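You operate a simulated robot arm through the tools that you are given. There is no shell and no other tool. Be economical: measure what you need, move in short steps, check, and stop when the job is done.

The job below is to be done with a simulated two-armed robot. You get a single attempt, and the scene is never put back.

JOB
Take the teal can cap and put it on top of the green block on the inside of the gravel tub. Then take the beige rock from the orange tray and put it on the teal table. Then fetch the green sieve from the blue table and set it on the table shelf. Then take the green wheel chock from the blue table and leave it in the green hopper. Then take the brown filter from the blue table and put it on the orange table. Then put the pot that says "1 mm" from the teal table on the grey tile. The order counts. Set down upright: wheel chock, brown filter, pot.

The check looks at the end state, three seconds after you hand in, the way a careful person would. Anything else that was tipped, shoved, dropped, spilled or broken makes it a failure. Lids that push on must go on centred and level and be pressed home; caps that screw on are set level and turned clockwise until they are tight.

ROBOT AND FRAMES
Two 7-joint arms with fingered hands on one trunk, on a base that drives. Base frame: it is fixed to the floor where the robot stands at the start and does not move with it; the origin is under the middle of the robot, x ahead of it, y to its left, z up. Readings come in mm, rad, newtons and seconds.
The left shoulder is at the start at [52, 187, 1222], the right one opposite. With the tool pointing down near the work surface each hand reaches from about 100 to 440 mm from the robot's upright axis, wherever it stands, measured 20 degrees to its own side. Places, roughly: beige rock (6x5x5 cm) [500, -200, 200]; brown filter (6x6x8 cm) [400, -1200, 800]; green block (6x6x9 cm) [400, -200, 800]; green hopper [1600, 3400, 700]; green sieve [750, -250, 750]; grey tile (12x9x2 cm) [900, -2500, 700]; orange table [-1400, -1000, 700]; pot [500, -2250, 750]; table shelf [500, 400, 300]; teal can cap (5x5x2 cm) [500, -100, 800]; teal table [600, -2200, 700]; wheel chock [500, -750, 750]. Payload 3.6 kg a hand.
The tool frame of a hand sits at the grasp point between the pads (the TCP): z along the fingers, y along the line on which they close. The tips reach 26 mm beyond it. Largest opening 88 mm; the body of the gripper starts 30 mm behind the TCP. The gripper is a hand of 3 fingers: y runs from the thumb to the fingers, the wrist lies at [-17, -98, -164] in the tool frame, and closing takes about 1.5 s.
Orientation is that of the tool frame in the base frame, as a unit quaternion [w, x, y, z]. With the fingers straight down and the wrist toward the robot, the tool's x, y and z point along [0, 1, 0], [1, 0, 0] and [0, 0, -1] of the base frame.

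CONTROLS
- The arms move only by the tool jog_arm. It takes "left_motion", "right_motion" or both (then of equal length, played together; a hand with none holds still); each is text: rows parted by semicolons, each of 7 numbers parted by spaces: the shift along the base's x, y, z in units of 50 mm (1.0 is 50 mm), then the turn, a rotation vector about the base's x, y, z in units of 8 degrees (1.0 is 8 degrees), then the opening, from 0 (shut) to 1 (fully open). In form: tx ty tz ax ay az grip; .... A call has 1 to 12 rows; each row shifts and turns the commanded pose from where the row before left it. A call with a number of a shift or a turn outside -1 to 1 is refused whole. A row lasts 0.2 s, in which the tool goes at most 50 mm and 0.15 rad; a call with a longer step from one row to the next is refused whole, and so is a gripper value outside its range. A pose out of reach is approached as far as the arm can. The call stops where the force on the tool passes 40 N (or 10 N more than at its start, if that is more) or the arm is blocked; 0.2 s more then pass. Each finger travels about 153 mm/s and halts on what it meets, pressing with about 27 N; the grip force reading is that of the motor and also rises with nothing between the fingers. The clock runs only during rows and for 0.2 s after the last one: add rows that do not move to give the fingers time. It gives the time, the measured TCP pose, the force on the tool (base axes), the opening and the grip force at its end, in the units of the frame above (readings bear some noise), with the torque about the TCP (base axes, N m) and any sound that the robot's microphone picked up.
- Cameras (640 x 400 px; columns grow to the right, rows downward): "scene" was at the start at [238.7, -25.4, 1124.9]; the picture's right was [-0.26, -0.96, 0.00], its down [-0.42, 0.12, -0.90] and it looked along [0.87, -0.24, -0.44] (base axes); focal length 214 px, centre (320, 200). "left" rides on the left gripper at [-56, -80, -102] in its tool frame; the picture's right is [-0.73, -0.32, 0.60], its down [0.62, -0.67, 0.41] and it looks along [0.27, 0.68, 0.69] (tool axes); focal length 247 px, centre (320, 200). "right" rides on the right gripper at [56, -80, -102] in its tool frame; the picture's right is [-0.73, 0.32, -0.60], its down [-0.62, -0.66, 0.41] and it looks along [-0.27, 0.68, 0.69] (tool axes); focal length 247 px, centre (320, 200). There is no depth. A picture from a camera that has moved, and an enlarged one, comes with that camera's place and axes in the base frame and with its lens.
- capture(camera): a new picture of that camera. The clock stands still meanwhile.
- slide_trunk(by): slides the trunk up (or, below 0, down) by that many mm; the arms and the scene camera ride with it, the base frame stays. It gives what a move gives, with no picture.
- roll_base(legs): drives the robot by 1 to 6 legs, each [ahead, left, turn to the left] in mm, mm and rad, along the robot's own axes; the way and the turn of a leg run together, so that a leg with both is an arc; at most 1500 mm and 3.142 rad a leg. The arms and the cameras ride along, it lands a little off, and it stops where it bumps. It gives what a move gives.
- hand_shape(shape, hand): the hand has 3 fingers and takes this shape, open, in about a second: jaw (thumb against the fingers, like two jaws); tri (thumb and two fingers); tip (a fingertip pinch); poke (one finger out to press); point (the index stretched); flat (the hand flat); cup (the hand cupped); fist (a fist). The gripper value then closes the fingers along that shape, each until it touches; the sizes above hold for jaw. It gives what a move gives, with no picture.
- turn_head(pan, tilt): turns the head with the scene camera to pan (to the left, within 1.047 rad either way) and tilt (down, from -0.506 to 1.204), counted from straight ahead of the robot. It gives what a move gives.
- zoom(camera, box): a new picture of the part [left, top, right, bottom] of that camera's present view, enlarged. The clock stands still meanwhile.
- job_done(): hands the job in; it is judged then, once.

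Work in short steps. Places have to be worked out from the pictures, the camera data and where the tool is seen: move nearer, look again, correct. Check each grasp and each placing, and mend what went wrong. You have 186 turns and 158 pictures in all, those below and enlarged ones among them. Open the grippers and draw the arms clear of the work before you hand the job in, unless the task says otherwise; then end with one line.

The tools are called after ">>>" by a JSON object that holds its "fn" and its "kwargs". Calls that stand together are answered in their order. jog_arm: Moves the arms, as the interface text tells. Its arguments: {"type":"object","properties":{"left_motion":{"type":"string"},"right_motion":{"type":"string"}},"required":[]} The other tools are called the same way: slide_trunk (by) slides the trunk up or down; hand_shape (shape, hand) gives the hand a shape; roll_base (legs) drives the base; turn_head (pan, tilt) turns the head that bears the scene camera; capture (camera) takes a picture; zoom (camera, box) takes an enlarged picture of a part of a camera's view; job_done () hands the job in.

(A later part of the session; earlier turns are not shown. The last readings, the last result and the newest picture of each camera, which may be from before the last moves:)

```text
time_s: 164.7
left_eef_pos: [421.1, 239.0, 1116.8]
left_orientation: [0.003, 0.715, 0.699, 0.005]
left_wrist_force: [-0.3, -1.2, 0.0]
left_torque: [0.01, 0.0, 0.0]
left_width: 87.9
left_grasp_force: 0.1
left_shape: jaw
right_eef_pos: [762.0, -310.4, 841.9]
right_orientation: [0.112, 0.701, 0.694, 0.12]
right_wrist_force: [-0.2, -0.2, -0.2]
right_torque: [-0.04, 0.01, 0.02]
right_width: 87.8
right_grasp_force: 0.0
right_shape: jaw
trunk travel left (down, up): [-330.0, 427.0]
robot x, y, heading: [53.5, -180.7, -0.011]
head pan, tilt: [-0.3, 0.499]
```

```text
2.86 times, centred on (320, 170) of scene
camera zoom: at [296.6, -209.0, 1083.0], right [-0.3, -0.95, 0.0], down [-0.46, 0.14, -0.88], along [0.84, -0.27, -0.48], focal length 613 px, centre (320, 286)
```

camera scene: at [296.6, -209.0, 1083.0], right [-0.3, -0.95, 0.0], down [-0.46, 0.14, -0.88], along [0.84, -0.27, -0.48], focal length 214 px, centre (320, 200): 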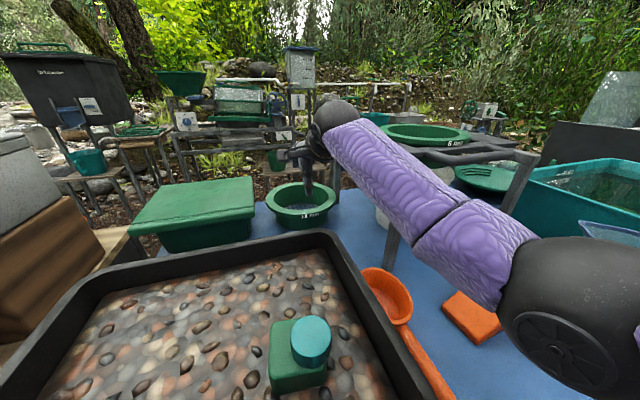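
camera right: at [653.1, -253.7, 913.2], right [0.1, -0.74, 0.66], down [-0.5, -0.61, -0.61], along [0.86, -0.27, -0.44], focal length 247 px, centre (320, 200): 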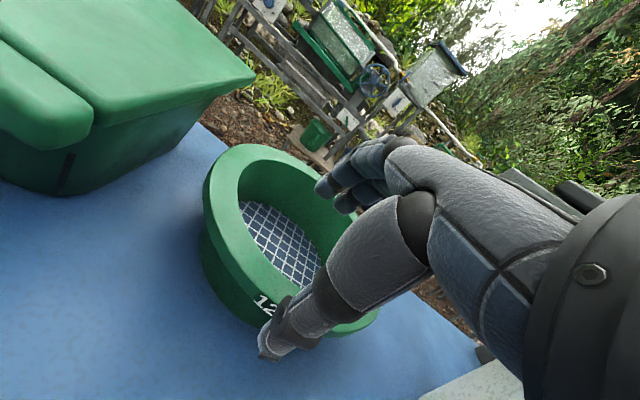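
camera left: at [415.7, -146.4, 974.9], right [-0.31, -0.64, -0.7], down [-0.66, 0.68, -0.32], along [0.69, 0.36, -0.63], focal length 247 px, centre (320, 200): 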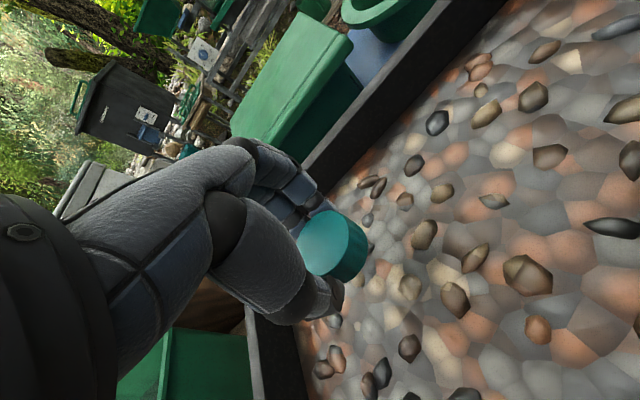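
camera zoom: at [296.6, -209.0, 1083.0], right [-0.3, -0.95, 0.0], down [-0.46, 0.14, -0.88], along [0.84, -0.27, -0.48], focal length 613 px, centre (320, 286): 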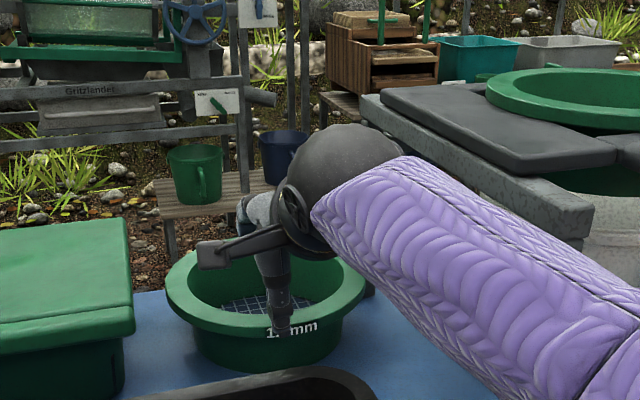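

Aligned: thumb outside the label side, fingers inside. Descend 62 mm and close.

>>> {"fn": "jog_arm", "kwargs": {"right_motion": "0 0 -0.6 0 0 0 1; 0 0 -0.4 0 0 0 1; 0 0 -0.24 0 0 0 1; 0 0 0 0 0 0 1; 0 0 0 0 0 0 0.5; 0 0 0 0 0 0 0.2; 0 0 0 0 0 0 0; 0 0 0 0 0 0 0; 0 0 0 0 0 0 0; 0 0 0 0 0 0 0"}}

>>> {"fn": "capture", "kwargs": {"camera": "right"}}

```text
time_s: 166.9
left_eef_pos: [421.3, 239.2, 1116.9]
left_orientation: [0.004, 0.715, 0.699, 0.004]
left_wrist_force: [0.1, 0.3, 0.3]
left_torque: [0.01, -0.03, 0.0]
left_width: 87.6
left_grasp_force: 0.1
left_shape: jaw
right_eef_pos: [763.2, -310.9, 780.1]
right_orientation: [0.111, 0.701, 0.694, 0.12]
right_wrist_force: [0.0, -1.8, 3.3]
right_torque: [0.16, -0.65, -0.25]
right_width: 16.8
right_grasp_force: 27.3
right_shape: jaw
trunk travel left (down, up): [-330.0, 427.0]
robot x, y, heading: [57.0, -178.7, -0.007]
head pan, tilt: [-0.3, 0.499]
```

```text
79 pictures are left
camera right: at [652.8, -254.6, 851.7], right [0.1, -0.74, 0.66], down [-0.5, -0.61, -0.61], along [0.86, -0.27, -0.43], focal length 247 px, centre (320, 200)
```

right: 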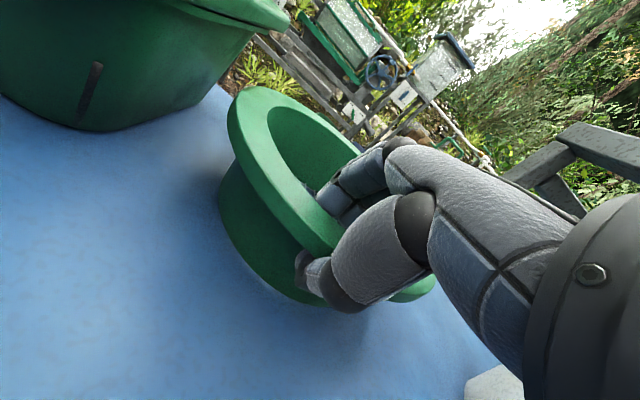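

Rim gripped (17 mm). Lift gently 40 mm and check for droop.

>>> {"fn": "jog_arm", "kwargs": {"right_motion": "0 0 0.2 0 0 0 0; 0 0 0.3 0 0 0 0; 0 0 0.4 0 0 0 0; 0 0 0 0 0 0 0; 0 0 0 0 0 0 0"}}

>>> {"fn": "zoom", "kwargs": {"camera": "scene", "box": [200, 100, 420, 260]}}

```text
time_s: 168.1
left_eef_pos: [421.5, 238.3, 1114.7]
left_orientation: [0.003, 0.715, 0.699, 0.003]
left_wrist_force: [0.0, 0.0, 0.1]
left_torque: [0.02, 0.01, 0.01]
left_width: 87.9
left_grasp_force: 0.1
left_shape: jaw
right_eef_pos: [762.8, -310.6, 825.1]
right_orientation: [0.11, 0.701, 0.694, 0.119]
right_wrist_force: [0.4, 0.0, -2.7]
right_torque: [-0.01, 0.13, 0.01]
right_width: 13.7
right_grasp_force: 26.7
right_shape: jaw
trunk travel left (down, up): [-330.0, 427.0]
robot x, y, heading: [55.9, -176.9, -0.005]
head pan, tilt: [-0.3, 0.499]
```

```text
2.50 times, centred on (310, 180) of scene
camera zoom: at [296.7, -209.0, 1083.0], right [-0.3, -0.95, 0.0], down [-0.46, 0.14, -0.88], along [0.84, -0.27, -0.48], focal length 536 px, centre (345, 250)
```

zoom: 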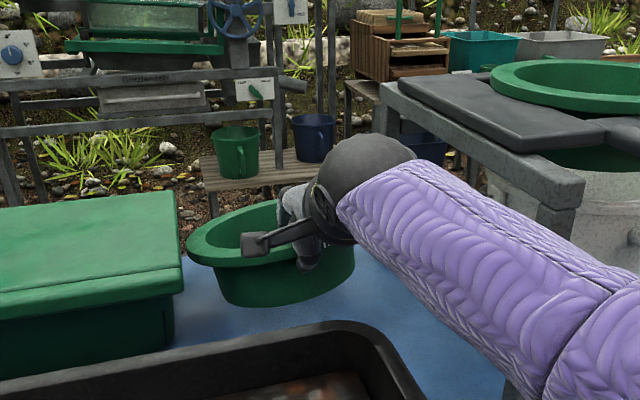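

Sieve held well (0.27 kg). Raise the trunk 165 mm, then back straight out over the tub.

>>> {"fn": "slide_trunk", "kwargs": {"by": 165}}

>>> {"fn": "zoom", "kwargs": {"camera": "scene", "box": [160, 130, 480, 400]}}

```text
time_s: 170.0
left_eef_pos: [422.6, 239.2, 1279.9]
left_orientation: [0.004, 0.715, 0.699, 0.004]
left_wrist_force: [-0.1, -0.1, 0.6]
left_torque: [-0.02, 0.03, 0.03]
left_width: 87.7
left_grasp_force: 0.0
left_shape: jaw
right_eef_pos: [763.2, -310.1, 989.5]
right_orientation: [0.112, 0.701, 0.694, 0.12]
right_wrist_force: [0.2, 0.2, -2.5]
right_torque: [0.0, 0.14, -0.02]
right_width: 13.4
right_grasp_force: 27.2
right_shape: jaw
trunk travel left (down, up): [-495.0, 262.0]
robot x, y, heading: [56.6, -178.0, -0.009]
head pan, tilt: [-0.3, 0.499]
```

```text
1.48 times, centred on (320, 265) of scene
camera zoom: at [280.0, -208.9, 1257.5], right [-0.3, -0.95, 0.0], down [-0.46, 0.14, -0.88], along [0.84, -0.27, -0.48], focal length 318 px, centre (320, 104)
```

zoom: 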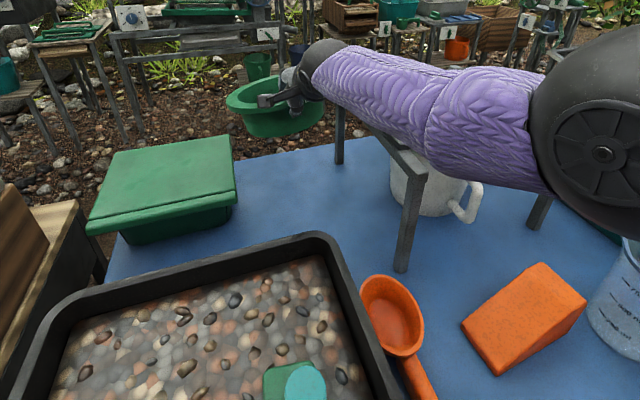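

Clear. Back out 650 mm, then move left toward the wood table and lower to look at its shelf.

>>> {"fn": "roll_base", "kwargs": {"legs": [[-680, 0, 0], [0, 600, 0]]}}

>>> {"fn": "slide_trunk", "kwargs": {"by": -380}}

>>> {"fn": "turn_head", "kwargs": {"pan": 0.2, "tilt": 0.4}}

>>> {"fn": "capture", "kwargs": {"camera": "scene"}}

```text
time_s: 176.7
left_eef_pos: [-254.2, 853.8, 1280.0]
left_orientation: [0.004, 0.714, 0.7, 0.003]
left_wrist_force: [-1.1, 0.1, 0.3]
left_torque: [0.01, 0.01, -0.01]
left_width: 87.8
left_grasp_force: 0.2
left_shape: jaw
right_eef_pos: [88.4, 305.4, 989.7]
right_orientation: [0.112, 0.7, 0.695, 0.12]
right_wrist_force: [0.1, 0.5, -2.5]
right_torque: [-0.02, 0.16, 0.03]
right_width: 13.6
right_grasp_force: 26.8
right_shape: jaw
trunk travel left (down, up): [-495.0, 262.0]
robot x, y, heading: [-619.3, 436.0, -0.004]
head pan, tilt: [-0.3, 0.499]
```

```text
time_s: 180.4
left_eef_pos: [-253.3, 854.5, 901.9]
left_orientation: [0.003, 0.715, 0.699, 0.002]
left_wrist_force: [0.4, -0.5, -0.5]
left_torque: [-0.03, 0.01, 0.0]
left_width: 87.7
left_grasp_force: 0.0
left_shape: jaw
right_eef_pos: [87.6, 304.6, 610.4]
right_orientation: [0.112, 0.7, 0.695, 0.12]
right_wrist_force: [-0.5, -0.9, -2.0]
right_torque: [-0.02, 0.14, 0.01]
right_width: 13.1
right_grasp_force: 27.2
right_shape: jaw
trunk travel left (down, up): [-115.0, 642.0]
robot x, y, heading: [-620.0, 433.0, -0.006]
head pan, tilt: [-0.3, 0.499]
```

```text
time_s: 181.3
left_eef_pos: [-252.8, 853.6, 899.9]
left_orientation: [0.002, 0.715, 0.7, 0.002]
left_wrist_force: [-0.6, 0.2, -0.1]
left_torque: [-0.01, 0.04, -0.01]
left_width: 87.7
left_grasp_force: 0.0
left_shape: jaw
right_eef_pos: [87.4, 305.1, 609.5]
right_orientation: [0.111, 0.7, 0.695, 0.12]
right_wrist_force: [0.4, -0.1, -2.3]
right_torque: [0.02, 0.16, 0.01]
right_width: 13.2
right_grasp_force: 27.1
right_shape: jaw
trunk travel left (down, up): [-115.0, 642.0]
robot x, y, heading: [-620.9, 431.5, -0.005]
head pan, tilt: [0.201, 0.4]
```

```text
76 pictures are left
camera scene: at [-334.1, 450.3, 856.8], right [0.19, -0.98, 0.0], down [-0.38, -0.08, -0.92], along [0.9, 0.18, -0.39], focal length 214 px, centre (320, 200)
```

scene: 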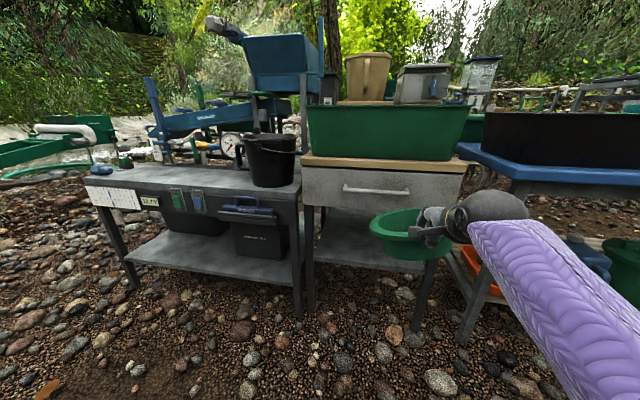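

Shelf at z≈305, front x≈340, opening up to z≈550. Lower fully, pull the arm in to a lower, nearer pose.

>>> {"fn": "slide_trunk", "kwargs": {"by": -115}}

>>> {"fn": "jog_arm", "kwargs": {"right_motion": "-0.5 0 -0.3 0 0 0 0; -0.5 0 -0.3 0 0 0 0; -0.5 0 -0.3 0 0 0 0; -0.5 0 -0.3 0 0 0 0; -0.5 0 -0.3 0 0 0 0; -0.5 0 -0.3 0 0 0 0; 0 0 0 0 0 0 0; 0 0 0 0 0 0 0", "left_motion": "-0.5 0 0.5 0 0 0 1; -0.5 0 0.5 0 0 0 1; -0.5 0 0.5 0 0 0 1; -0.5 0 0.5 0 0 0 1; 0 0 0 0 0 0 1; 0 0 0 0 0 0 1; 0 0 0 0 0 0 1; 0 0 0 0 0 0 1"}}

>>> {"fn": "capture", "kwargs": {"camera": "scene"}}

```text
time_s: 182.8
left_eef_pos: [-210.2, 854.4, 749.2]
left_orientation: [-0.051, 0.713, 0.698, -0.055]
left_wrist_force: [1.1, 0.1, -0.4]
left_torque: [0.02, -0.02, -0.02]
left_width: 87.5
left_grasp_force: 0.0
left_shape: jaw
right_eef_pos: [88.2, 304.5, 494.6]
right_orientation: [0.112, 0.7, 0.695, 0.12]
right_wrist_force: [-0.3, -0.3, -1.0]
right_torque: [0.01, 0.16, 0.03]
right_width: 13.2
right_grasp_force: 26.9
right_shape: jaw
trunk travel left (down, up): [0.0, 757.0]
robot x, y, heading: [-621.5, 431.3, -0.004]
head pan, tilt: [0.201, 0.4]
```

```text
time_s: 183.9
left_eef_pos: [-308.2, 858.3, 850.0]
left_orientation: [-0.053, 0.713, 0.696, -0.057]
left_wrist_force: [0.4, 0.3, -0.3]
left_torque: [0.01, 0.01, -0.04]
left_width: 87.9
left_grasp_force: 0.1
left_shape: jaw
left hand out of reach, approached as far as the arm can: row 1
right_eef_pos: [52.7, 285.5, 507.9]
right_orientation: [0.189, 0.688, 0.68, 0.169]
right_wrist_force: [-0.3, 0.1, -2.2]
right_torque: [0.01, 0.17, 0.01]
right_width: 13.2
right_grasp_force: 26.9
right_shape: jaw
trunk travel left (down, up): [0.0, 757.0]
robot x, y, heading: [-625.3, 435.2, -0.005]
head pan, tilt: [0.201, 0.4]
stopped in row 5 (right hand): the arm was blocked; the commanded pose is now the measured one
```

```text
75 pictures are left
camera scene: at [-309.8, 450.2, 733.3], right [0.19, -0.98, 0.0], down [-0.38, -0.08, -0.92], along [0.9, 0.18, -0.39], focal length 214 px, centre (320, 200)
```

scene: 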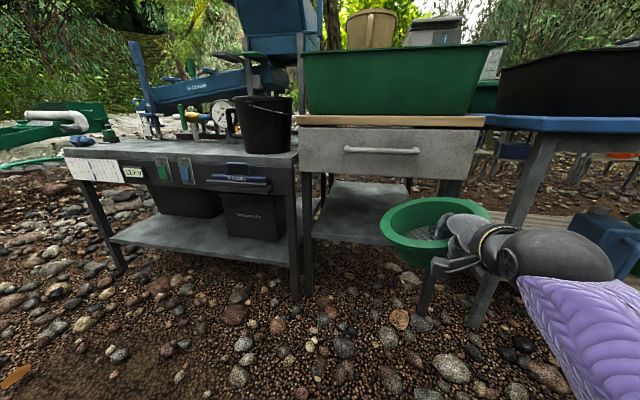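

The elbow blocks when pulled in straight. I'll use the posture that worked for the rock: turn the robot 45° left and reach to the right side with the sieve pointing +x. First restore the hand, then turn.

>>> {"fn": "jog_arm", "kwargs": {"right_motion": "0.5 0.2 0 0 0.5 0 0; 0.3 0.1 0 0 0.5 0 0; 0 0 0 0 0.25 0 0; 0 0 0 0 0 0 0; 0 0 0 0 0 0 0"}}

>>> {"fn": "roll_base", "kwargs": {"legs": [[0, 0, 0.785]]}}

>>> {"fn": "jog_arm", "kwargs": {"right_motion": "0 -0.75 0 0 0 -0.56 0; 0 -0.75 0 0 0 -0.56 0; 0 -0.75 0 0 0 -0.56 0; 0 -0.75 0 0 0 -0.56 0; 0 -0.75 0 0 0 -0.56 0; 0 -0.75 0 0 0 -0.56 0; 0 -0.75 0 0 0 -0.56 0; 0 -0.75 0 0 0 -0.56 0; 0 -0.75 0 0 0 -0.56 0; 0 -0.75 0 0 0 -0.56 0; 0 0 0 0 0 0 0; 0 0 0 0 0 0 0"}}

>>> {"fn": "turn_head", "kwargs": {"pan": -0.75, "tilt": 0.4}}

>>> {"fn": "capture", "kwargs": {"camera": "scene"}}

```text
time_s: 185.1
left_eef_pos: [-308.6, 857.6, 850.5]
left_orientation: [-0.053, 0.713, 0.697, -0.057]
left_wrist_force: [0.4, 0.1, -0.4]
left_torque: [0.01, 0.01, 0.0]
left_width: 88.0
left_grasp_force: 0.1
left_shape: jaw
right_eef_pos: [92.5, 302.7, 508.6]
right_orientation: [0.128, 0.699, 0.694, 0.111]
right_wrist_force: [1.0, 0.0, -2.2]
right_torque: [0.0, 0.14, -0.02]
right_width: 13.2
right_grasp_force: 27.1
right_shape: jaw
trunk travel left (down, up): [0.0, 757.0]
robot x, y, heading: [-622.7, 437.4, -0.008]
head pan, tilt: [0.201, 0.4]
```

```text
time_s: 187.6
left_eef_pos: [-698.2, 953.5, 851.0]
left_orientation: [-0.027, 0.392, 0.917, -0.071]
left_wrist_force: [-0.2, -0.2, 0.1]
left_torque: [-0.03, 0.0, 0.0]
left_width: 87.9
left_grasp_force: 0.0
left_shape: jaw
right_eef_pos: [-24.1, 845.7, 508.1]
right_orientation: [0.075, 0.381, 0.909, 0.152]
right_wrist_force: [0.3, 0.1, -2.0]
right_torque: [-0.09, 0.13, 0.03]
right_width: 13.1
right_grasp_force: 26.8
right_shape: jaw
trunk travel left (down, up): [0.0, 757.0]
robot x, y, heading: [-619.7, 433.4, 0.78]
head pan, tilt: [0.201, 0.4]
```

```text
time_s: 188.6
left_eef_pos: [-698.5, 953.8, 850.8]
left_orientation: [-0.027, 0.393, 0.916, -0.072]
left_wrist_force: [0.0, 0.2, -0.8]
left_torque: [-0.05, 0.01, 0.01]
left_width: 87.8
left_grasp_force: 0.1
left_shape: jaw
right_eef_pos: [31.2, 721.9, 582.5]
right_orientation: [0.151, 0.503, 0.825, 0.209]
right_wrist_force: [0.4, 0.8, -2.1]
right_torque: [-0.07, 0.15, -0.02]
right_width: 13.4
right_grasp_force: 26.9
right_shape: jaw
trunk travel left (down, up): [0.0, 757.0]
robot x, y, heading: [-622.0, 437.1, 0.781]
head pan, tilt: [0.201, 0.4]
stopped in row 4 (right hand): the arm was blocked; the commanded pose is now the measured one
```

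```text
time_s: 189.8
left_eef_pos: [-699.3, 954.9, 850.9]
left_orientation: [-0.027, 0.392, 0.917, -0.072]
left_wrist_force: [0.2, -0.2, 0.2]
left_torque: [0.0, 0.02, 0.04]
left_width: 87.6
left_grasp_force: 0.1
left_shape: jaw
right_eef_pos: [32.3, 721.6, 582.1]
right_orientation: [0.152, 0.503, 0.825, 0.21]
right_wrist_force: [0.5, 0.2, -2.1]
right_torque: [-0.09, 0.14, 0.0]
right_width: 13.1
right_grasp_force: 27.2
right_shape: jaw
trunk travel left (down, up): [0.0, 757.0]
robot x, y, heading: [-619.0, 437.7, 0.779]
head pan, tilt: [-0.75, 0.4]
```

```text
74 pictures are left
camera scene: at [-371.4, 589.4, 733.5], right [0.03, -1.0, 0.0], down [-0.39, -0.01, -0.92], along [0.92, 0.03, -0.39], focal length 214 px, centre (320, 200)
```

scene: 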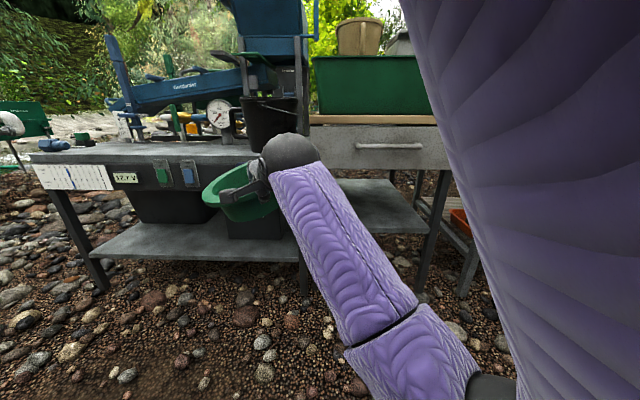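

The low elbow is stuck against the base. Raise the trunk 280 to free it, reposition the hand there, then lower again.

>>> {"fn": "slide_trunk", "kwargs": {"by": 280}}

>>> {"fn": "jog_arm", "kwargs": {"right_motion": "-0.23 -0.73 0 0 0.18 -0.42 0; -0.23 -0.73 0 0 0.18 -0.42 0; -0.23 -0.73 0 0 0.18 -0.42 0; -0.23 -0.73 0 0 0.18 -0.42 0; -0.23 -0.73 0 0 0.18 -0.42 0; -0.23 -0.73 0 0 0.18 -0.42 0; -0.23 -0.73 0 0 0.18 -0.42 0; -0.23 -0.73 0 0 0.18 -0.42 0; 0 0 0 0 0 0 0; 0 0 0 0 0 0 0"}}

```text
time_s: 192.6
left_eef_pos: [-699.6, 954.6, 1130.4]
left_orientation: [-0.028, 0.393, 0.916, -0.072]
left_wrist_force: [0.4, -0.1, 0.0]
left_torque: [-0.04, 0.03, 0.0]
left_width: 87.9
left_grasp_force: 0.1
left_shape: jaw
right_eef_pos: [29.0, 722.7, 859.8]
right_orientation: [0.147, 0.504, 0.825, 0.209]
right_wrist_force: [0.1, -0.3, -1.8]
right_torque: [-0.08, 0.15, 0.02]
right_width: 13.3
right_grasp_force: 27.2
right_shape: jaw
trunk travel left (down, up): [-280.0, 477.0]
robot x, y, heading: [-621.0, 433.3, 0.781]
head pan, tilt: [-0.75, 0.4]
```

```text
time_s: 193.5
left_eef_pos: [-700.1, 953.5, 1130.8]
left_orientation: [-0.027, 0.392, 0.917, -0.072]
left_wrist_force: [-0.5, -0.3, -0.6]
left_torque: [-0.01, -0.01, 0.01]
left_width: 87.6
left_grasp_force: 0.0
left_shape: jaw
right_eef_pos: [48.7, 611.0, 949.4]
right_orientation: [0.189, 0.581, 0.752, 0.246]
right_wrist_force: [0.1, 0.1, -2.3]
right_torque: [-0.02, 0.16, 0.03]
right_width: 13.0
right_grasp_force: 26.6
right_shape: jaw
trunk travel left (down, up): [-280.0, 477.0]
robot x, y, heading: [-621.8, 434.1, 0.775]
head pan, tilt: [-0.75, 0.4]
stopped in row 4 (right hand): the arm was blocked; the commanded pose is now the measured one
```

Retracting keeps jamming. Extended straight-ahead worked without strain, so I'll return to heading 0 with the arm extended, then lower the trunk and reach down straight.

>>> {"fn": "roll_base", "kwargs": {"legs": [[0, 0, -0.775]]}}

>>> {"fn": "jog_arm", "kwargs": {"right_motion": "0.3 0.65 0 0.11 0.35 0.61 0; 0.3 0.65 0 0.11 0.35 0.61 0; 0.3 0.65 0 0.11 0.35 0.61 0; 0.3 0.65 0 0.11 0.35 0.61 0; 0.3 0.65 0 0.11 0.35 0.61 0; 0.3 0.65 0 0.11 0.35 0.61 0; 0 0 0 0 0 0 0; 0 0 0 0 0 0 0"}}

```text
time_s: 195.9
left_eef_pos: [-314.9, 861.5, 1131.9]
left_orientation: [-0.052, 0.708, 0.702, -0.057]
left_wrist_force: [0.0, -0.2, 0.2]
left_torque: [-0.02, 0.01, 0.06]
left_width: 87.9
left_grasp_force: 0.0
left_shape: jaw
right_eef_pos: [-17.5, 95.7, 949.4]
right_orientation: [0.268, 0.821, 0.479, 0.157]
right_wrist_force: [-0.9, -0.5, -2.2]
right_torque: [0.06, 0.14, 0.01]
right_width: 12.9
right_grasp_force: 27.2
right_shape: jaw
trunk travel left (down, up): [-280.0, 477.0]
robot x, y, heading: [-619.2, 436.2, 0.011]
head pan, tilt: [-0.75, 0.4]
```

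```text
time_s: 197.7
left_eef_pos: [-315.1, 861.8, 1130.6]
left_orientation: [-0.052, 0.708, 0.702, -0.057]
left_wrist_force: [-0.9, -0.5, -0.7]
left_torque: [-0.01, 0.0, 0.0]
left_width: 87.9
left_grasp_force: 0.1
left_shape: jaw
right_eef_pos: [73.0, 290.1, 949.1]
right_orientation: [0.11, 0.699, 0.697, 0.119]
right_wrist_force: [-0.3, -0.6, -1.3]
right_torque: [-0.02, 0.15, 0.01]
right_width: 12.9
right_grasp_force: 27.5
right_shape: jaw
trunk travel left (down, up): [-280.0, 477.0]
robot x, y, heading: [-624.9, 432.9, 0.009]
head pan, tilt: [-0.75, 0.4]
```

Back to a good pose. Lower the trunk and jog down to test reach at z≈400.

>>> {"fn": "slide_trunk", "kwargs": {"by": -280}}

>>> {"fn": "jog_arm", "kwargs": {"right_motion": "0 0 -0.7 0 0 0 0; 0 0 -0.7 0 0 0 0; 0 0 -0.7 0 0 0 0; 0 0 -0.7 0 0 0 0; 0 0 -0.7 0 0 0 0; 0 0 -0.7 0 0 0 0; 0 0 -0.6 0 0 0 0; 0 0 0 0 0 0 0; 0 0 0 0 0 0 0"}}

>>> {"fn": "turn_head", "kwargs": {"pan": -0.1, "tilt": 0.5}}

>>> {"fn": "capture", "kwargs": {"camera": "scene"}}

```text
time_s: 200.5
left_eef_pos: [-315.5, 861.9, 852.1]
left_orientation: [-0.052, 0.709, 0.701, -0.056]
left_wrist_force: [-0.7, 0.4, 0.4]
left_torque: [-0.01, -0.01, -0.01]
left_width: 87.7
left_grasp_force: 0.1
left_shape: jaw
right_eef_pos: [71.8, 290.6, 671.6]
right_orientation: [0.111, 0.699, 0.697, 0.119]
right_wrist_force: [-0.4, 0.6, -2.3]
right_torque: [-0.03, 0.15, 0.0]
right_width: 12.8
right_grasp_force: 27.7
right_shape: jaw
trunk travel left (down, up): [0.0, 757.0]
robot x, y, heading: [-619.8, 436.3, 0.005]
head pan, tilt: [-0.75, 0.4]
```

```text
time_s: 202.5
left_eef_pos: [-316.2, 861.4, 850.8]
left_orientation: [-0.052, 0.708, 0.702, -0.057]
left_wrist_force: [-0.5, -0.8, -0.4]
left_torque: [0.0, 0.0, 0.02]
left_width: 87.9
left_grasp_force: 0.0
left_shape: jaw
right_eef_pos: [71.4, 291.2, 429.0]
right_orientation: [0.111, 0.7, 0.695, 0.12]
right_wrist_force: [0.1, -0.7, -2.1]
right_torque: [-0.01, 0.17, 0.0]
right_width: 12.6
right_grasp_force: 27.2
right_shape: jaw
trunk travel left (down, up): [0.0, 757.0]
robot x, y, heading: [-618.9, 433.0, 0.014]
head pan, tilt: [-0.75, 0.4]
```

```text
time_s: 203.6
left_eef_pos: [-314.4, 862.0, 851.4]
left_orientation: [-0.052, 0.708, 0.702, -0.057]
left_wrist_force: [-0.4, 0.0, -0.4]
left_torque: [0.0, -0.02, 0.02]
left_width: 87.7
left_grasp_force: 0.0
left_shape: jaw
right_eef_pos: [72.1, 291.5, 430.0]
right_orientation: [0.112, 0.699, 0.696, 0.12]
right_wrist_force: [0.3, 0.9, -2.6]
right_torque: [-0.05, 0.2, 0.03]
right_width: 12.9
right_grasp_force: 26.7
right_shape: jaw
trunk travel left (down, up): [0.0, 757.0]
robot x, y, heading: [-621.2, 436.2, 0.005]
head pan, tilt: [-0.099, 0.499]
```

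```text
73 pictures are left
camera scene: at [-310.3, 427.2, 724.4], right [-0.09, -1.0, 0.0], down [-0.48, 0.04, -0.88], along [0.87, -0.08, -0.48], focal length 214 px, centre (320, 200)
```

scene: 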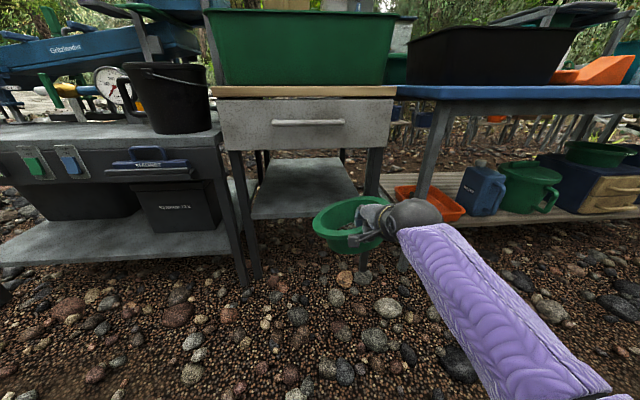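

Good reach at 430. Shelf: x 350–960, y 227–600. Lower to 402, move left 119 and ahead 200, then look.

>>> {"fn": "jog_arm", "kwargs": {"right_motion": "0 0 -0.3 0 0 0 0; 0 0 -0.26 0 0 0 0; 0 0 0 0 0 0 0"}}

>>> {"fn": "roll_base", "kwargs": {"legs": [[0, 122, -0.008], [200, 0, 0]]}}

>>> {"fn": "zoom", "kwargs": {"camera": "scene", "box": [200, 60, 480, 320]}}

>>> {"fn": "capture", "kwargs": {"camera": "right"}}

```text
time_s: 204.4
left_eef_pos: [-315.8, 862.8, 850.3]
left_orientation: [-0.051, 0.708, 0.702, -0.056]
left_wrist_force: [0.4, 0.3, -0.6]
left_torque: [-0.02, -0.01, 0.0]
left_width: 87.9
left_grasp_force: 0.1
left_shape: jaw
right_eef_pos: [71.1, 291.3, 401.3]
right_orientation: [0.111, 0.699, 0.697, 0.12]
right_wrist_force: [-0.2, 0.2, -2.3]
right_torque: [-0.01, 0.15, 0.01]
right_width: 13.1
right_grasp_force: 26.9
right_shape: jaw
trunk travel left (down, up): [0.0, 757.0]
robot x, y, heading: [-621.2, 437.1, 0.009]
head pan, tilt: [-0.099, 0.499]
```

```text
time_s: 206.5
left_eef_pos: [-181.1, 982.0, 850.9]
left_orientation: [-0.052, 0.712, 0.698, -0.056]
left_wrist_force: [0.2, 0.2, -0.7]
left_torque: [0.01, 0.02, 0.01]
left_width: 87.7
left_grasp_force: 0.0
left_shape: jaw
right_eef_pos: [194.0, 408.2, 395.4]
right_orientation: [0.102, 0.703, 0.695, 0.112]
right_wrist_force: [-13.7, 1.4, 4.5]
right_torque: [0.01, 0.37, 0.01]
right_width: 13.9
right_grasp_force: 26.9
right_shape: jaw
trunk travel left (down, up): [0.0, 757.0]
robot x, y, heading: [-489.8, 559.6, 0.004]
head pan, tilt: [-0.099, 0.499]
stopped in leg 2: the force on the tool passed its limit at 66 N (the readings are from after the stop); the commanded pose is now the measured one
```

```text
1.54 times, centred on (340, 190) of scene
camera zoom: at [-180.2, 546.8, 724.6], right [-0.1, -0.99, 0.0], down [-0.48, 0.05, -0.88], along [0.87, -0.09, -0.48], focal length 330 px, centre (289, 215)
```

zoom: 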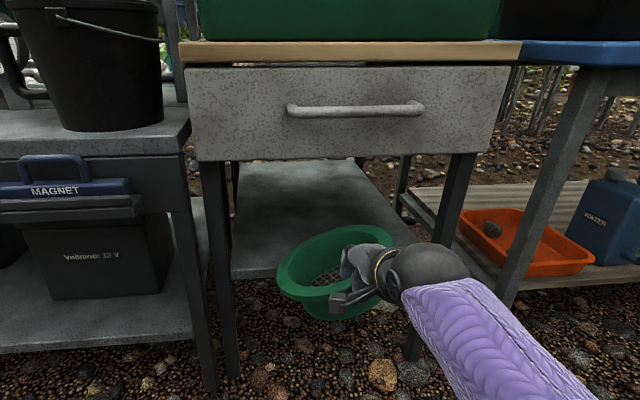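

```text
71 pictures are left
camera right: at [86.5, 465.6, 469.9], right [0.12, -0.75, 0.65], down [-0.52, -0.61, -0.6], along [0.85, -0.27, -0.46], focal length 247 px, centre (320, 200)
```

right: 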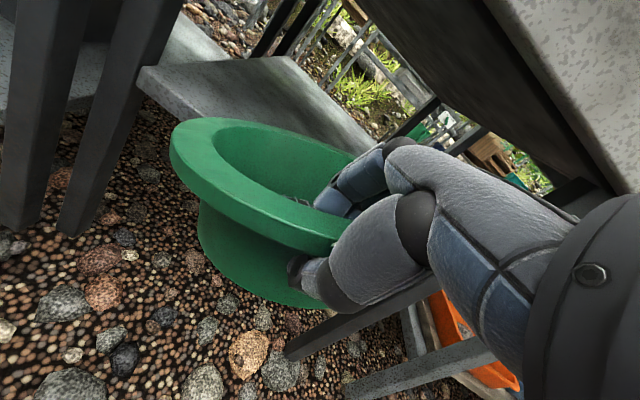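

The sieve's far edge touched the shelf's front edge. Back off 50 mm, tip the far side up ~11°, raise a little and look again.

>>> {"fn": "roll_base", "kwargs": {"legs": [[-60, 0, 0]]}}

>>> {"fn": "jog_arm", "kwargs": {"right_motion": "0 0 0.2 0 -0.5 0 0; 0 0 0.2 0 -0.5 0 0; 0 0 0 0 -0.4 0 0; 0 0 0 0 0 0 0; 0 0 0 0 0 0 0"}}

>>> {"fn": "zoom", "kwargs": {"camera": "scene", "box": [220, 120, 440, 320]}}

>>> {"fn": "capture", "kwargs": {"camera": "right"}}

```text
time_s: 207.5
left_eef_pos: [-240.7, 981.7, 851.2]
left_orientation: [-0.053, 0.712, 0.698, -0.057]
left_wrist_force: [-0.1, -0.4, -0.1]
left_torque: [-0.02, -0.01, 0.01]
left_width: 88.0
left_grasp_force: 0.1
left_shape: jaw
right_eef_pos: [135.2, 408.6, 397.5]
right_orientation: [0.104, 0.702, 0.695, 0.115]
right_wrist_force: [-0.1, -0.8, -1.9]
right_torque: [-0.02, 0.1, -0.07]
right_width: 13.1
right_grasp_force: 26.7
right_shape: jaw
trunk travel left (down, up): [0.0, 757.0]
robot x, y, heading: [-551.3, 557.4, -0.001]
head pan, tilt: [-0.099, 0.499]
```

```text
time_s: 208.7
left_eef_pos: [-243.0, 979.9, 850.9]
left_orientation: [-0.053, 0.711, 0.699, -0.056]
left_wrist_force: [0.7, 0.4, -0.4]
left_torque: [-0.01, -0.01, 0.01]
left_width: 87.8
left_grasp_force: 0.0
left_shape: jaw
right_eef_pos: [134.5, 409.8, 418.9]
right_orientation: [0.172, 0.688, 0.681, 0.184]
right_wrist_force: [0.2, -0.2, -2.1]
right_torque: [0.02, 0.15, -0.01]
right_width: 13.1
right_grasp_force: 26.8
right_shape: jaw
trunk travel left (down, up): [0.0, 757.0]
robot x, y, heading: [-549.4, 554.8, -0.0]
head pan, tilt: [-0.099, 0.499]
```

```text
2.00 times, centred on (330, 220) of scene
camera zoom: at [-240.6, 546.7, 724.4], right [-0.1, -1.0, 0.0], down [-0.48, 0.05, -0.88], along [0.87, -0.09, -0.48], focal length 429 px, centre (300, 160)
```

zoom: 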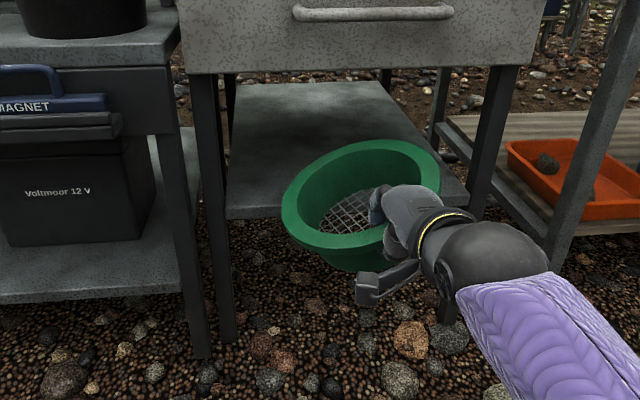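

```text
69 pictures are left
camera right: at [15.0, 465.2, 468.9], right [-0.02, -0.75, 0.66], down [-0.39, -0.61, -0.69], along [0.92, -0.27, -0.28], focal length 247 px, centre (320, 200)
```

right: 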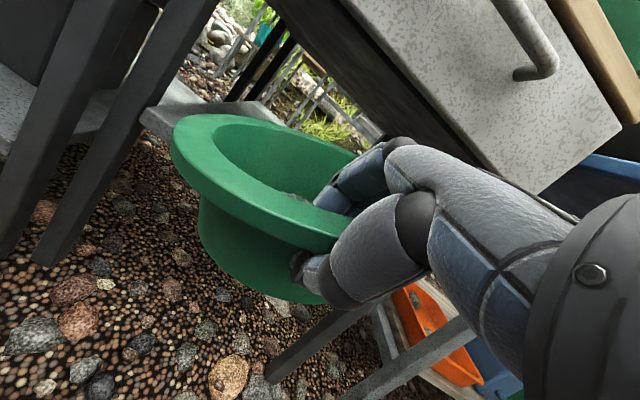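

Tilt is fine; the sieve is probably ~80 mm tall. Raise 20 mm more and roll in 160 mm.

>>> {"fn": "jog_arm", "kwargs": {"right_motion": "0 0 0.4 0.15 0 0 0; 0 0 0 0.15 0 0 0; 0 0 0 0 0 0 0"}}

>>> {"fn": "roll_base", "kwargs": {"legs": [[160, 0, 0]]}}

>>> {"fn": "zoom", "kwargs": {"camera": "scene", "box": [220, 100, 460, 320]}}

>>> {"fn": "capture", "kwargs": {"camera": "right"}}

```text
time_s: 209.5
left_eef_pos: [-241.2, 981.0, 851.1]
left_orientation: [-0.053, 0.712, 0.698, -0.057]
left_wrist_force: [0.1, -0.5, 0.1]
left_torque: [-0.04, -0.01, 0.01]
left_width: 87.7
left_grasp_force: 0.1
left_shape: jaw
right_eef_pos: [135.5, 410.9, 438.2]
right_orientation: [0.158, 0.691, 0.677, 0.197]
right_wrist_force: [0.1, -0.1, -2.4]
right_torque: [-0.06, 0.18, -0.01]
right_width: 12.7
right_grasp_force: 26.9
right_shape: jaw
trunk travel left (down, up): [0.0, 757.0]
robot x, y, heading: [-552.4, 554.3, -0.001]
head pan, tilt: [-0.099, 0.499]
```

```text
time_s: 210.9
left_eef_pos: [-84.3, 981.6, 850.9]
left_orientation: [-0.053, 0.711, 0.699, -0.056]
left_wrist_force: [-0.8, 0.3, -0.4]
left_torque: [-0.04, -0.02, -0.03]
left_width: 88.0
left_grasp_force: 0.2
left_shape: jaw
right_eef_pos: [293.6, 410.9, 437.3]
right_orientation: [0.157, 0.69, 0.679, 0.197]
right_wrist_force: [0.5, -0.8, -1.5]
right_torque: [0.06, 0.13, -0.02]
right_width: 13.0
right_grasp_force: 26.7
right_shape: jaw
trunk travel left (down, up): [0.0, 757.0]
robot x, y, heading: [-391.8, 556.1, 0.0]
head pan, tilt: [-0.099, 0.499]
```

```text
1.82 times, centred on (340, 210) of scene
camera zoom: at [-82.8, 547.5, 724.4], right [-0.1, -1.0, 0.0], down [-0.48, 0.05, -0.88], along [0.87, -0.09, -0.48], focal length 390 px, centre (284, 182)
```

zoom: 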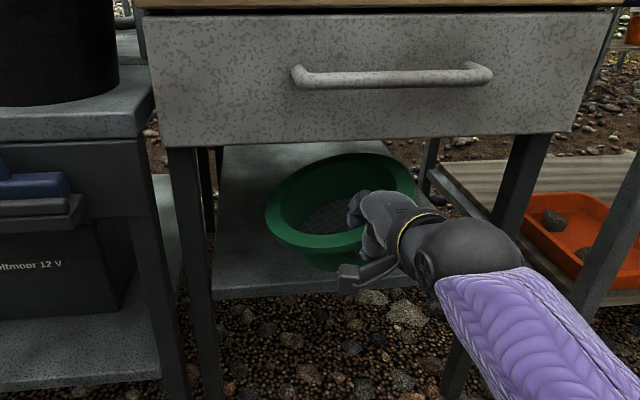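

```text
67 pictures are left
camera right: at [172.9, 464.6, 490.8], right [-0.01, -0.77, 0.63], down [-0.38, -0.58, -0.72], along [0.92, -0.25, -0.29], focal length 247 px, centre (320, 200)
```

right: 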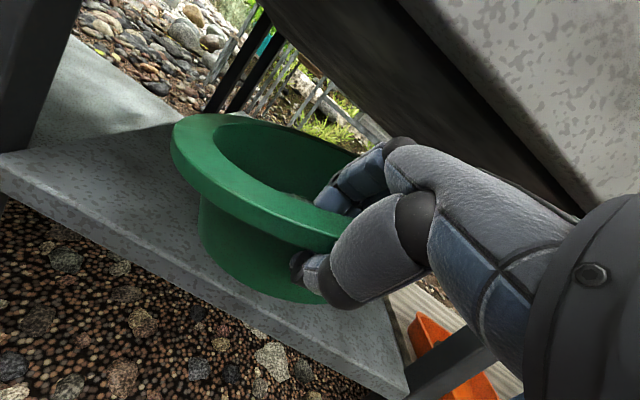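

The sieve is entering over the shelf cleanly. Roll in another 95 mm, then check.

>>> {"fn": "roll_base", "kwargs": {"legs": [[97, 0, 0]]}}

>>> {"fn": "capture", "kwargs": {"camera": "right"}}

```text
time_s: 212.1
left_eef_pos: [13.2, 981.8, 851.1]
left_orientation: [-0.053, 0.711, 0.699, -0.057]
left_wrist_force: [0.4, 0.2, 0.3]
left_torque: [-0.03, -0.01, -0.02]
left_width: 87.8
left_grasp_force: 0.0
left_shape: jaw
right_eef_pos: [392.4, 410.0, 437.8]
right_orientation: [0.157, 0.691, 0.678, 0.196]
right_wrist_force: [0.1, -0.3, -1.3]
right_torque: [-0.03, 0.16, 0.01]
right_width: 13.1
right_grasp_force: 26.9
right_shape: jaw
trunk travel left (down, up): [0.0, 757.0]
robot x, y, heading: [-297.2, 553.9, 0.004]
head pan, tilt: [-0.099, 0.499]
```

```text
66 pictures are left
camera right: at [270.4, 464.3, 490.7], right [-0.02, -0.77, 0.63], down [-0.38, -0.58, -0.72], along [0.92, -0.25, -0.29], focal length 247 px, centre (320, 200)
```

right: 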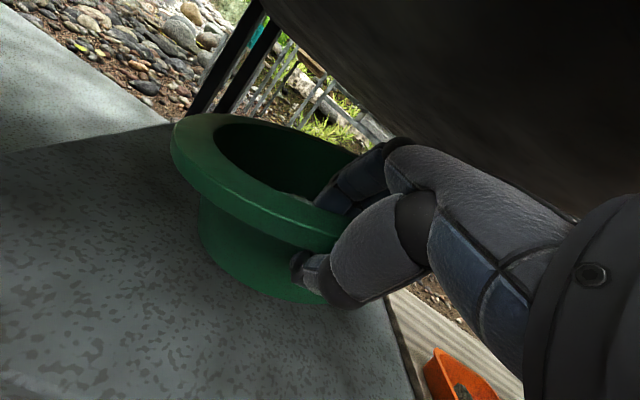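

Now tip level and lower onto the shelf until contact.

>>> {"fn": "jog_arm", "kwargs": {"right_motion": "0 0 -0.2 0 0.5 0 0; 0 0 -0.2 0 0.5 0 0; 0 0 -0.1 0 0.4 0 0; 0 0 -0.1 0 0 0 0; 0 0 -0.1 0 0 0 0; 0 0 -0.1 0 0 0 0; 0 0 -0.1 0 0 0 0; 0 0 -0.1 0 0 0 0; 0 0 -0.1 0 0 0 0; 0 0 0 0 0 0 0"}}

>>> {"fn": "capture", "kwargs": {"camera": "right"}}

```text
time_s: 214.2
left_eef_pos: [13.2, 982.5, 850.9]
left_orientation: [-0.052, 0.711, 0.699, -0.055]
left_wrist_force: [0.2, -0.2, -0.1]
left_torque: [0.02, 0.01, 0.0]
left_width: 87.9
left_grasp_force: 0.1
left_shape: jaw
right_eef_pos: [391.5, 410.3, 383.6]
right_orientation: [0.09, 0.706, 0.69, 0.13]
right_wrist_force: [-1.0, -1.4, 3.4]
right_torque: [0.36, -0.37, 0.08]
right_width: 14.9
right_grasp_force: 27.2
right_shape: jaw
trunk travel left (down, up): [0.0, 757.0]
robot x, y, heading: [-295.1, 560.2, -0.003]
head pan, tilt: [-0.099, 0.499]
```

```text
65 pictures are left
camera right: at [283.5, 464.3, 458.3], right [0.11, -0.77, 0.62], down [-0.52, -0.58, -0.63], along [0.85, -0.25, -0.46], focal length 247 px, centre (320, 200)
```

right: 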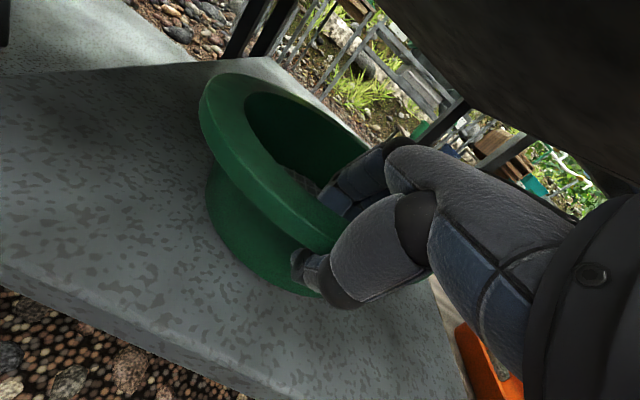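

Contact is starting. Lower 8 mm more, then release.

>>> {"fn": "jog_arm", "kwargs": {"right_motion": "0 0 -0.08 0 0 0 0; 0 0 -0.08 0 0 0 0; 0 0 0 0 0 0 0"}}

>>> {"fn": "jog_arm", "kwargs": {"right_motion": "0 0 0 0 0 0 0.3; 0 0 0 0 0 0 0.5; 0 0 0 0 0 0 0.7; 0 0 0 0 0 0 0.7; 0 0 0 0 0 0 0.7"}}

>>> {"fn": "capture", "kwargs": {"camera": "right"}}

```text
time_s: 215.1
left_eef_pos: [13.4, 982.2, 851.0]
left_orientation: [-0.052, 0.711, 0.699, -0.056]
left_wrist_force: [0.4, -0.6, 0.0]
left_torque: [0.0, 0.0, -0.01]
left_width: 87.7
left_grasp_force: 0.1
left_shape: jaw
right_eef_pos: [389.8, 410.1, 375.5]
right_orientation: [0.09, 0.707, 0.69, 0.13]
right_wrist_force: [-2.4, -0.3, 3.7]
right_torque: [0.36, -0.45, 0.07]
right_width: 14.8
right_grasp_force: 26.6
right_shape: jaw
trunk travel left (down, up): [0.0, 757.0]
robot x, y, heading: [-294.4, 558.1, -0.001]
head pan, tilt: [-0.099, 0.499]
```

```text
time_s: 216.2
left_eef_pos: [13.5, 983.3, 851.1]
left_orientation: [-0.053, 0.711, 0.699, -0.056]
left_wrist_force: [-1.5, -0.3, -0.8]
left_torque: [0.0, 0.0, -0.03]
left_width: 87.7
left_grasp_force: 0.1
left_shape: jaw
right_eef_pos: [391.0, 411.1, 374.6]
right_orientation: [0.091, 0.707, 0.689, 0.129]
right_wrist_force: [0.0, -0.8, 0.3]
right_torque: [0.02, -0.05, 0.06]
right_width: 61.3
right_grasp_force: 0.1
right_shape: jaw
trunk travel left (down, up): [0.0, 757.0]
robot x, y, heading: [-296.0, 557.6, -0.0]
head pan, tilt: [-0.099, 0.499]
```

```text
64 pictures are left
camera right: at [283.2, 464.2, 450.2], right [0.11, -0.77, 0.62], down [-0.52, -0.58, -0.63], along [0.85, -0.25, -0.46], focal length 247 px, centre (320, 200)
```

right: 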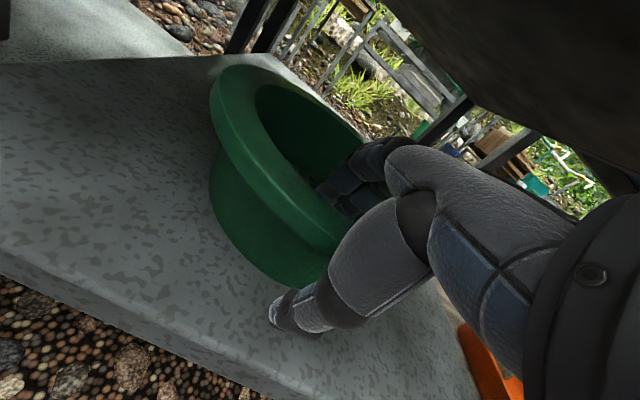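

Sieve rests flat on the shelf. Withdraw fingers up and out.

>>> {"fn": "jog_arm", "kwargs": {"right_motion": "0 0 0.3 0 0 0 0.75; -0.05 0 0.3 0 0 0 0.75; -0.1 0 0.25 0 -0.3 0 0.75; 0 0 0 0 -0.3 0 0.75"}}

>>> {"fn": "capture", "kwargs": {"camera": "right"}}

```text
time_s: 217.2
left_eef_pos: [13.1, 981.4, 851.6]
left_orientation: [-0.053, 0.711, 0.699, -0.056]
left_wrist_force: [-0.3, -0.2, 0.4]
left_torque: [0.03, 0.03, 0.03]
left_width: 87.9
left_grasp_force: 0.0
left_shape: jaw
right_eef_pos: [383.1, 410.9, 417.6]
right_orientation: [0.119, 0.7, 0.686, 0.159]
right_wrist_force: [0.0, 0.3, -0.8]
right_torque: [-0.01, 0.01, -0.01]
right_width: 65.6
right_grasp_force: 0.1
right_shape: jaw
trunk travel left (down, up): [0.0, 757.0]
robot x, y, heading: [-296.8, 557.1, 0.003]
head pan, tilt: [-0.099, 0.499]
```

```text
63 pictures are left
camera right: at [269.5, 464.1, 483.7], right [0.06, -0.77, 0.63], down [-0.46, -0.58, -0.67], along [0.89, -0.25, -0.39], focal length 247 px, centre (320, 200)
```

right: 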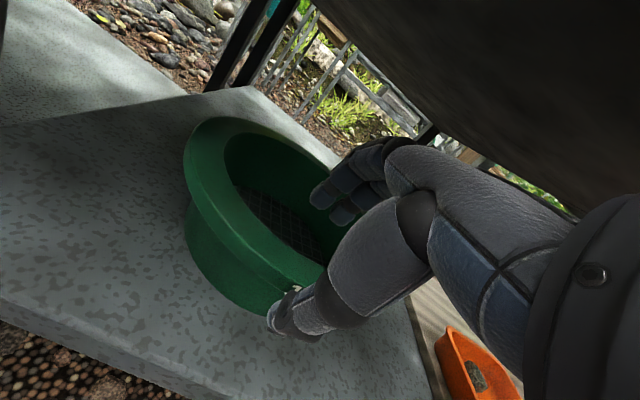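

Fingers are clear above the rim (~20 mm). Raise another 8 mm and roll back.

>>> {"fn": "jog_arm", "kwargs": {"right_motion": "0 0 0.16 0 0 0 0.75; 0 0 0 0 0 0 0.75"}}

>>> {"fn": "roll_base", "kwargs": {"legs": [[-320, 0, 0]]}}

>>> {"fn": "capture", "kwargs": {"camera": "scene"}}

```text
time_s: 217.8
left_eef_pos: [13.1, 982.7, 851.0]
left_orientation: [-0.053, 0.711, 0.699, -0.057]
left_wrist_force: [0.0, 0.3, -0.3]
left_torque: [-0.01, -0.06, 0.02]
left_width: 87.9
left_grasp_force: 0.0
left_shape: jaw
right_eef_pos: [383.1, 410.6, 426.2]
right_orientation: [0.12, 0.701, 0.685, 0.157]
right_wrist_force: [0.6, 0.2, 0.3]
right_torque: [0.02, -0.03, -0.02]
right_width: 65.8
right_grasp_force: 0.1
right_shape: jaw
trunk travel left (down, up): [0.0, 757.0]
robot x, y, heading: [-291.7, 554.4, 0.003]
head pan, tilt: [-0.099, 0.499]
```

```text
time_s: 220.0
left_eef_pos: [-305.6, 981.9, 850.9]
left_orientation: [-0.054, 0.71, 0.7, -0.058]
left_wrist_force: [0.2, 0.2, 0.3]
left_torque: [0.02, -0.02, 0.02]
left_width: 87.9
left_grasp_force: 0.0
left_shape: jaw
right_eef_pos: [65.6, 410.9, 425.3]
right_orientation: [0.12, 0.7, 0.686, 0.158]
right_wrist_force: [-0.2, -0.6, -0.3]
right_torque: [0.03, -0.03, 0.02]
right_width: 65.5
right_grasp_force: 0.1
right_shape: jaw
trunk travel left (down, up): [0.0, 757.0]
robot x, y, heading: [-619.5, 551.5, 0.001]
head pan, tilt: [-0.099, 0.499]
```

```text
62 pictures are left
camera scene: at [-303.8, 547.5, 724.4], right [-0.1, -1.0, 0.0], down [-0.48, 0.05, -0.88], along [0.87, -0.08, -0.48], focal length 214 px, centre (320, 200)
```

scene: 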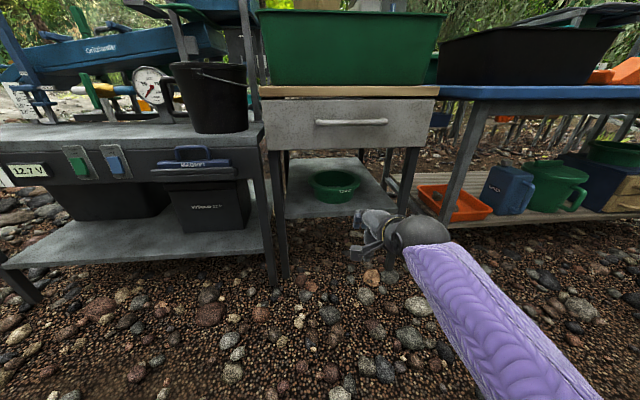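

Sieve is upright on the shelf. Now raise the trunk and bring the right arm back to a neutral pose.

>>> {"fn": "slide_trunk", "kwargs": {"by": 400}}

>>> {"fn": "jog_arm", "kwargs": {"right_motion": "-0.3 -0.5 0.7 0 0.24 0 1; -0.3 -0.5 0.7 0 0.24 0 1; -0.3 -0.5 0.7 0 0.24 0 1; -0.3 -0.5 0.7 0 0.24 0 1; -0.5 -0.5 0.5 0 0.24 0 1; -0.5 -0.5 0.5 0 0.24 0 1; -0.5 -0.5 0 0 0.24 0 1; -0.5 -0.3 0 0 0.24 0 1; -0.5 0 0 0 0.24 0 1; -0.5 0 0 0 0.24 0 1; 0 0 0 0 0 0 1", "left_motion": "0 0 0 0 -0.1 0 1; 0 0 0 0 -0.1 0 1; 0 0 0 0 -0.1 0 1; 0 0 0 0 -0.1 0 1; 0 0 0 0 -0.1 0 1; 0 0 0 0 -0.1 0 1; 0 0 0 0 -0.1 0 1; 0 0 0 0 -0.1 0 1; 0 0 0 0 -0.1 0 1; 0 0 0 0 -0.1 0 1; 0 0 0 0 0 0 1"}}

```text
time_s: 223.8
left_eef_pos: [-306.4, 982.8, 1251.3]
left_orientation: [-0.053, 0.71, 0.7, -0.057]
left_wrist_force: [-0.3, 0.2, 0.1]
left_torque: [0.01, -0.04, 0.0]
left_width: 87.9
left_grasp_force: 0.1
left_shape: jaw
right_eef_pos: [65.3, 411.4, 824.9]
right_orientation: [0.119, 0.7, 0.686, 0.158]
right_wrist_force: [-0.3, -0.7, -0.2]
right_torque: [0.0, 0.0, -0.01]
right_width: 65.7
right_grasp_force: 0.0
right_shape: jaw
trunk travel left (down, up): [-400.0, 357.0]
robot x, y, heading: [-611.8, 554.4, 0.001]
head pan, tilt: [-0.099, 0.499]
```

```text
time_s: 226.2
left_eef_pos: [-306.3, 983.0, 1251.1]
left_orientation: [-0.004, 0.712, 0.702, -0.008]
left_wrist_force: [-0.6, 0.4, -1.1]
left_torque: [0.04, -0.01, 0.04]
left_width: 87.7
left_grasp_force: 0.1
left_shape: jaw
right_eef_pos: [-145.5, 222.6, 1016.7]
right_orientation: [0.002, 0.716, 0.697, 0.04]
right_wrist_force: [-0.2, 0.0, 0.5]
right_torque: [-0.02, 0.02, 0.0]
right_width: 87.6
right_grasp_force: 0.1
right_shape: jaw
trunk travel left (down, up): [-400.0, 357.0]
robot x, y, heading: [-617.4, 554.9, 0.003]
head pan, tilt: [-0.099, 0.499]
```

Both arms neutral. Drive to the water bin, stopping slightly back to look down into it.

>>> {"fn": "roll_base", "kwargs": {"legs": [[0, -1000, 0], [100, -735, 0], [420, 0, 0]]}}

>>> {"fn": "turn_head", "kwargs": {"pan": 0.25, "tilt": 0.8}}

>>> {"fn": "capture", "kwargs": {"camera": "scene"}}

```text
time_s: 237.2
left_eef_pos: [227.8, -759.7, 1250.8]
left_orientation: [-0.004, 0.712, 0.702, -0.007]
left_wrist_force: [0.9, -0.6, 0.6]
left_torque: [-0.03, 0.03, 0.01]
left_width: 87.8
left_grasp_force: 0.0
left_shape: jaw
right_eef_pos: [387.6, -1521.4, 1015.4]
right_orientation: [0.003, 0.716, 0.697, 0.038]
right_wrist_force: [-0.2, 0.1, -1.0]
right_torque: [0.03, 0.03, 0.01]
right_width: 88.0
right_grasp_force: 0.1
right_shape: jaw
trunk travel left (down, up): [-400.0, 357.0]
robot x, y, heading: [-86.9, -1186.6, 0.005]
head pan, tilt: [-0.099, 0.499]
```

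```text
time_s: 238.1
left_eef_pos: [227.5, -760.6, 1250.8]
left_orientation: [-0.003, 0.713, 0.702, -0.008]
left_wrist_force: [0.6, -0.1, -0.5]
left_torque: [-0.02, -0.01, -0.02]
left_width: 87.8
left_grasp_force: 0.1
left_shape: jaw
right_eef_pos: [387.6, -1520.9, 1014.9]
right_orientation: [0.004, 0.717, 0.697, 0.039]
right_wrist_force: [0.9, 0.1, 0.5]
right_torque: [0.01, 0.0, 0.01]
right_width: 87.8
right_grasp_force: 0.1
right_shape: jaw
trunk travel left (down, up): [-400.0, 357.0]
robot x, y, heading: [-81.8, -1188.3, 0.004]
head pan, tilt: [0.25, 0.799]
```

```text
61 pictures are left
camera scene: at [142.6, -1166.4, 1132.0], right [0.25, -0.97, 0.0], down [-0.69, -0.18, -0.7], along [0.68, 0.17, -0.72], focal length 214 px, centre (320, 200)
```

scene: 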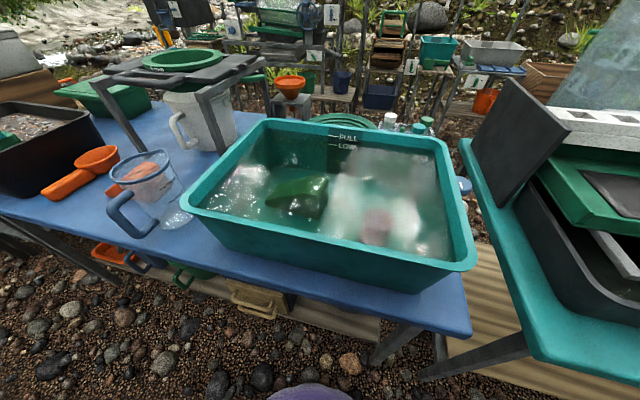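

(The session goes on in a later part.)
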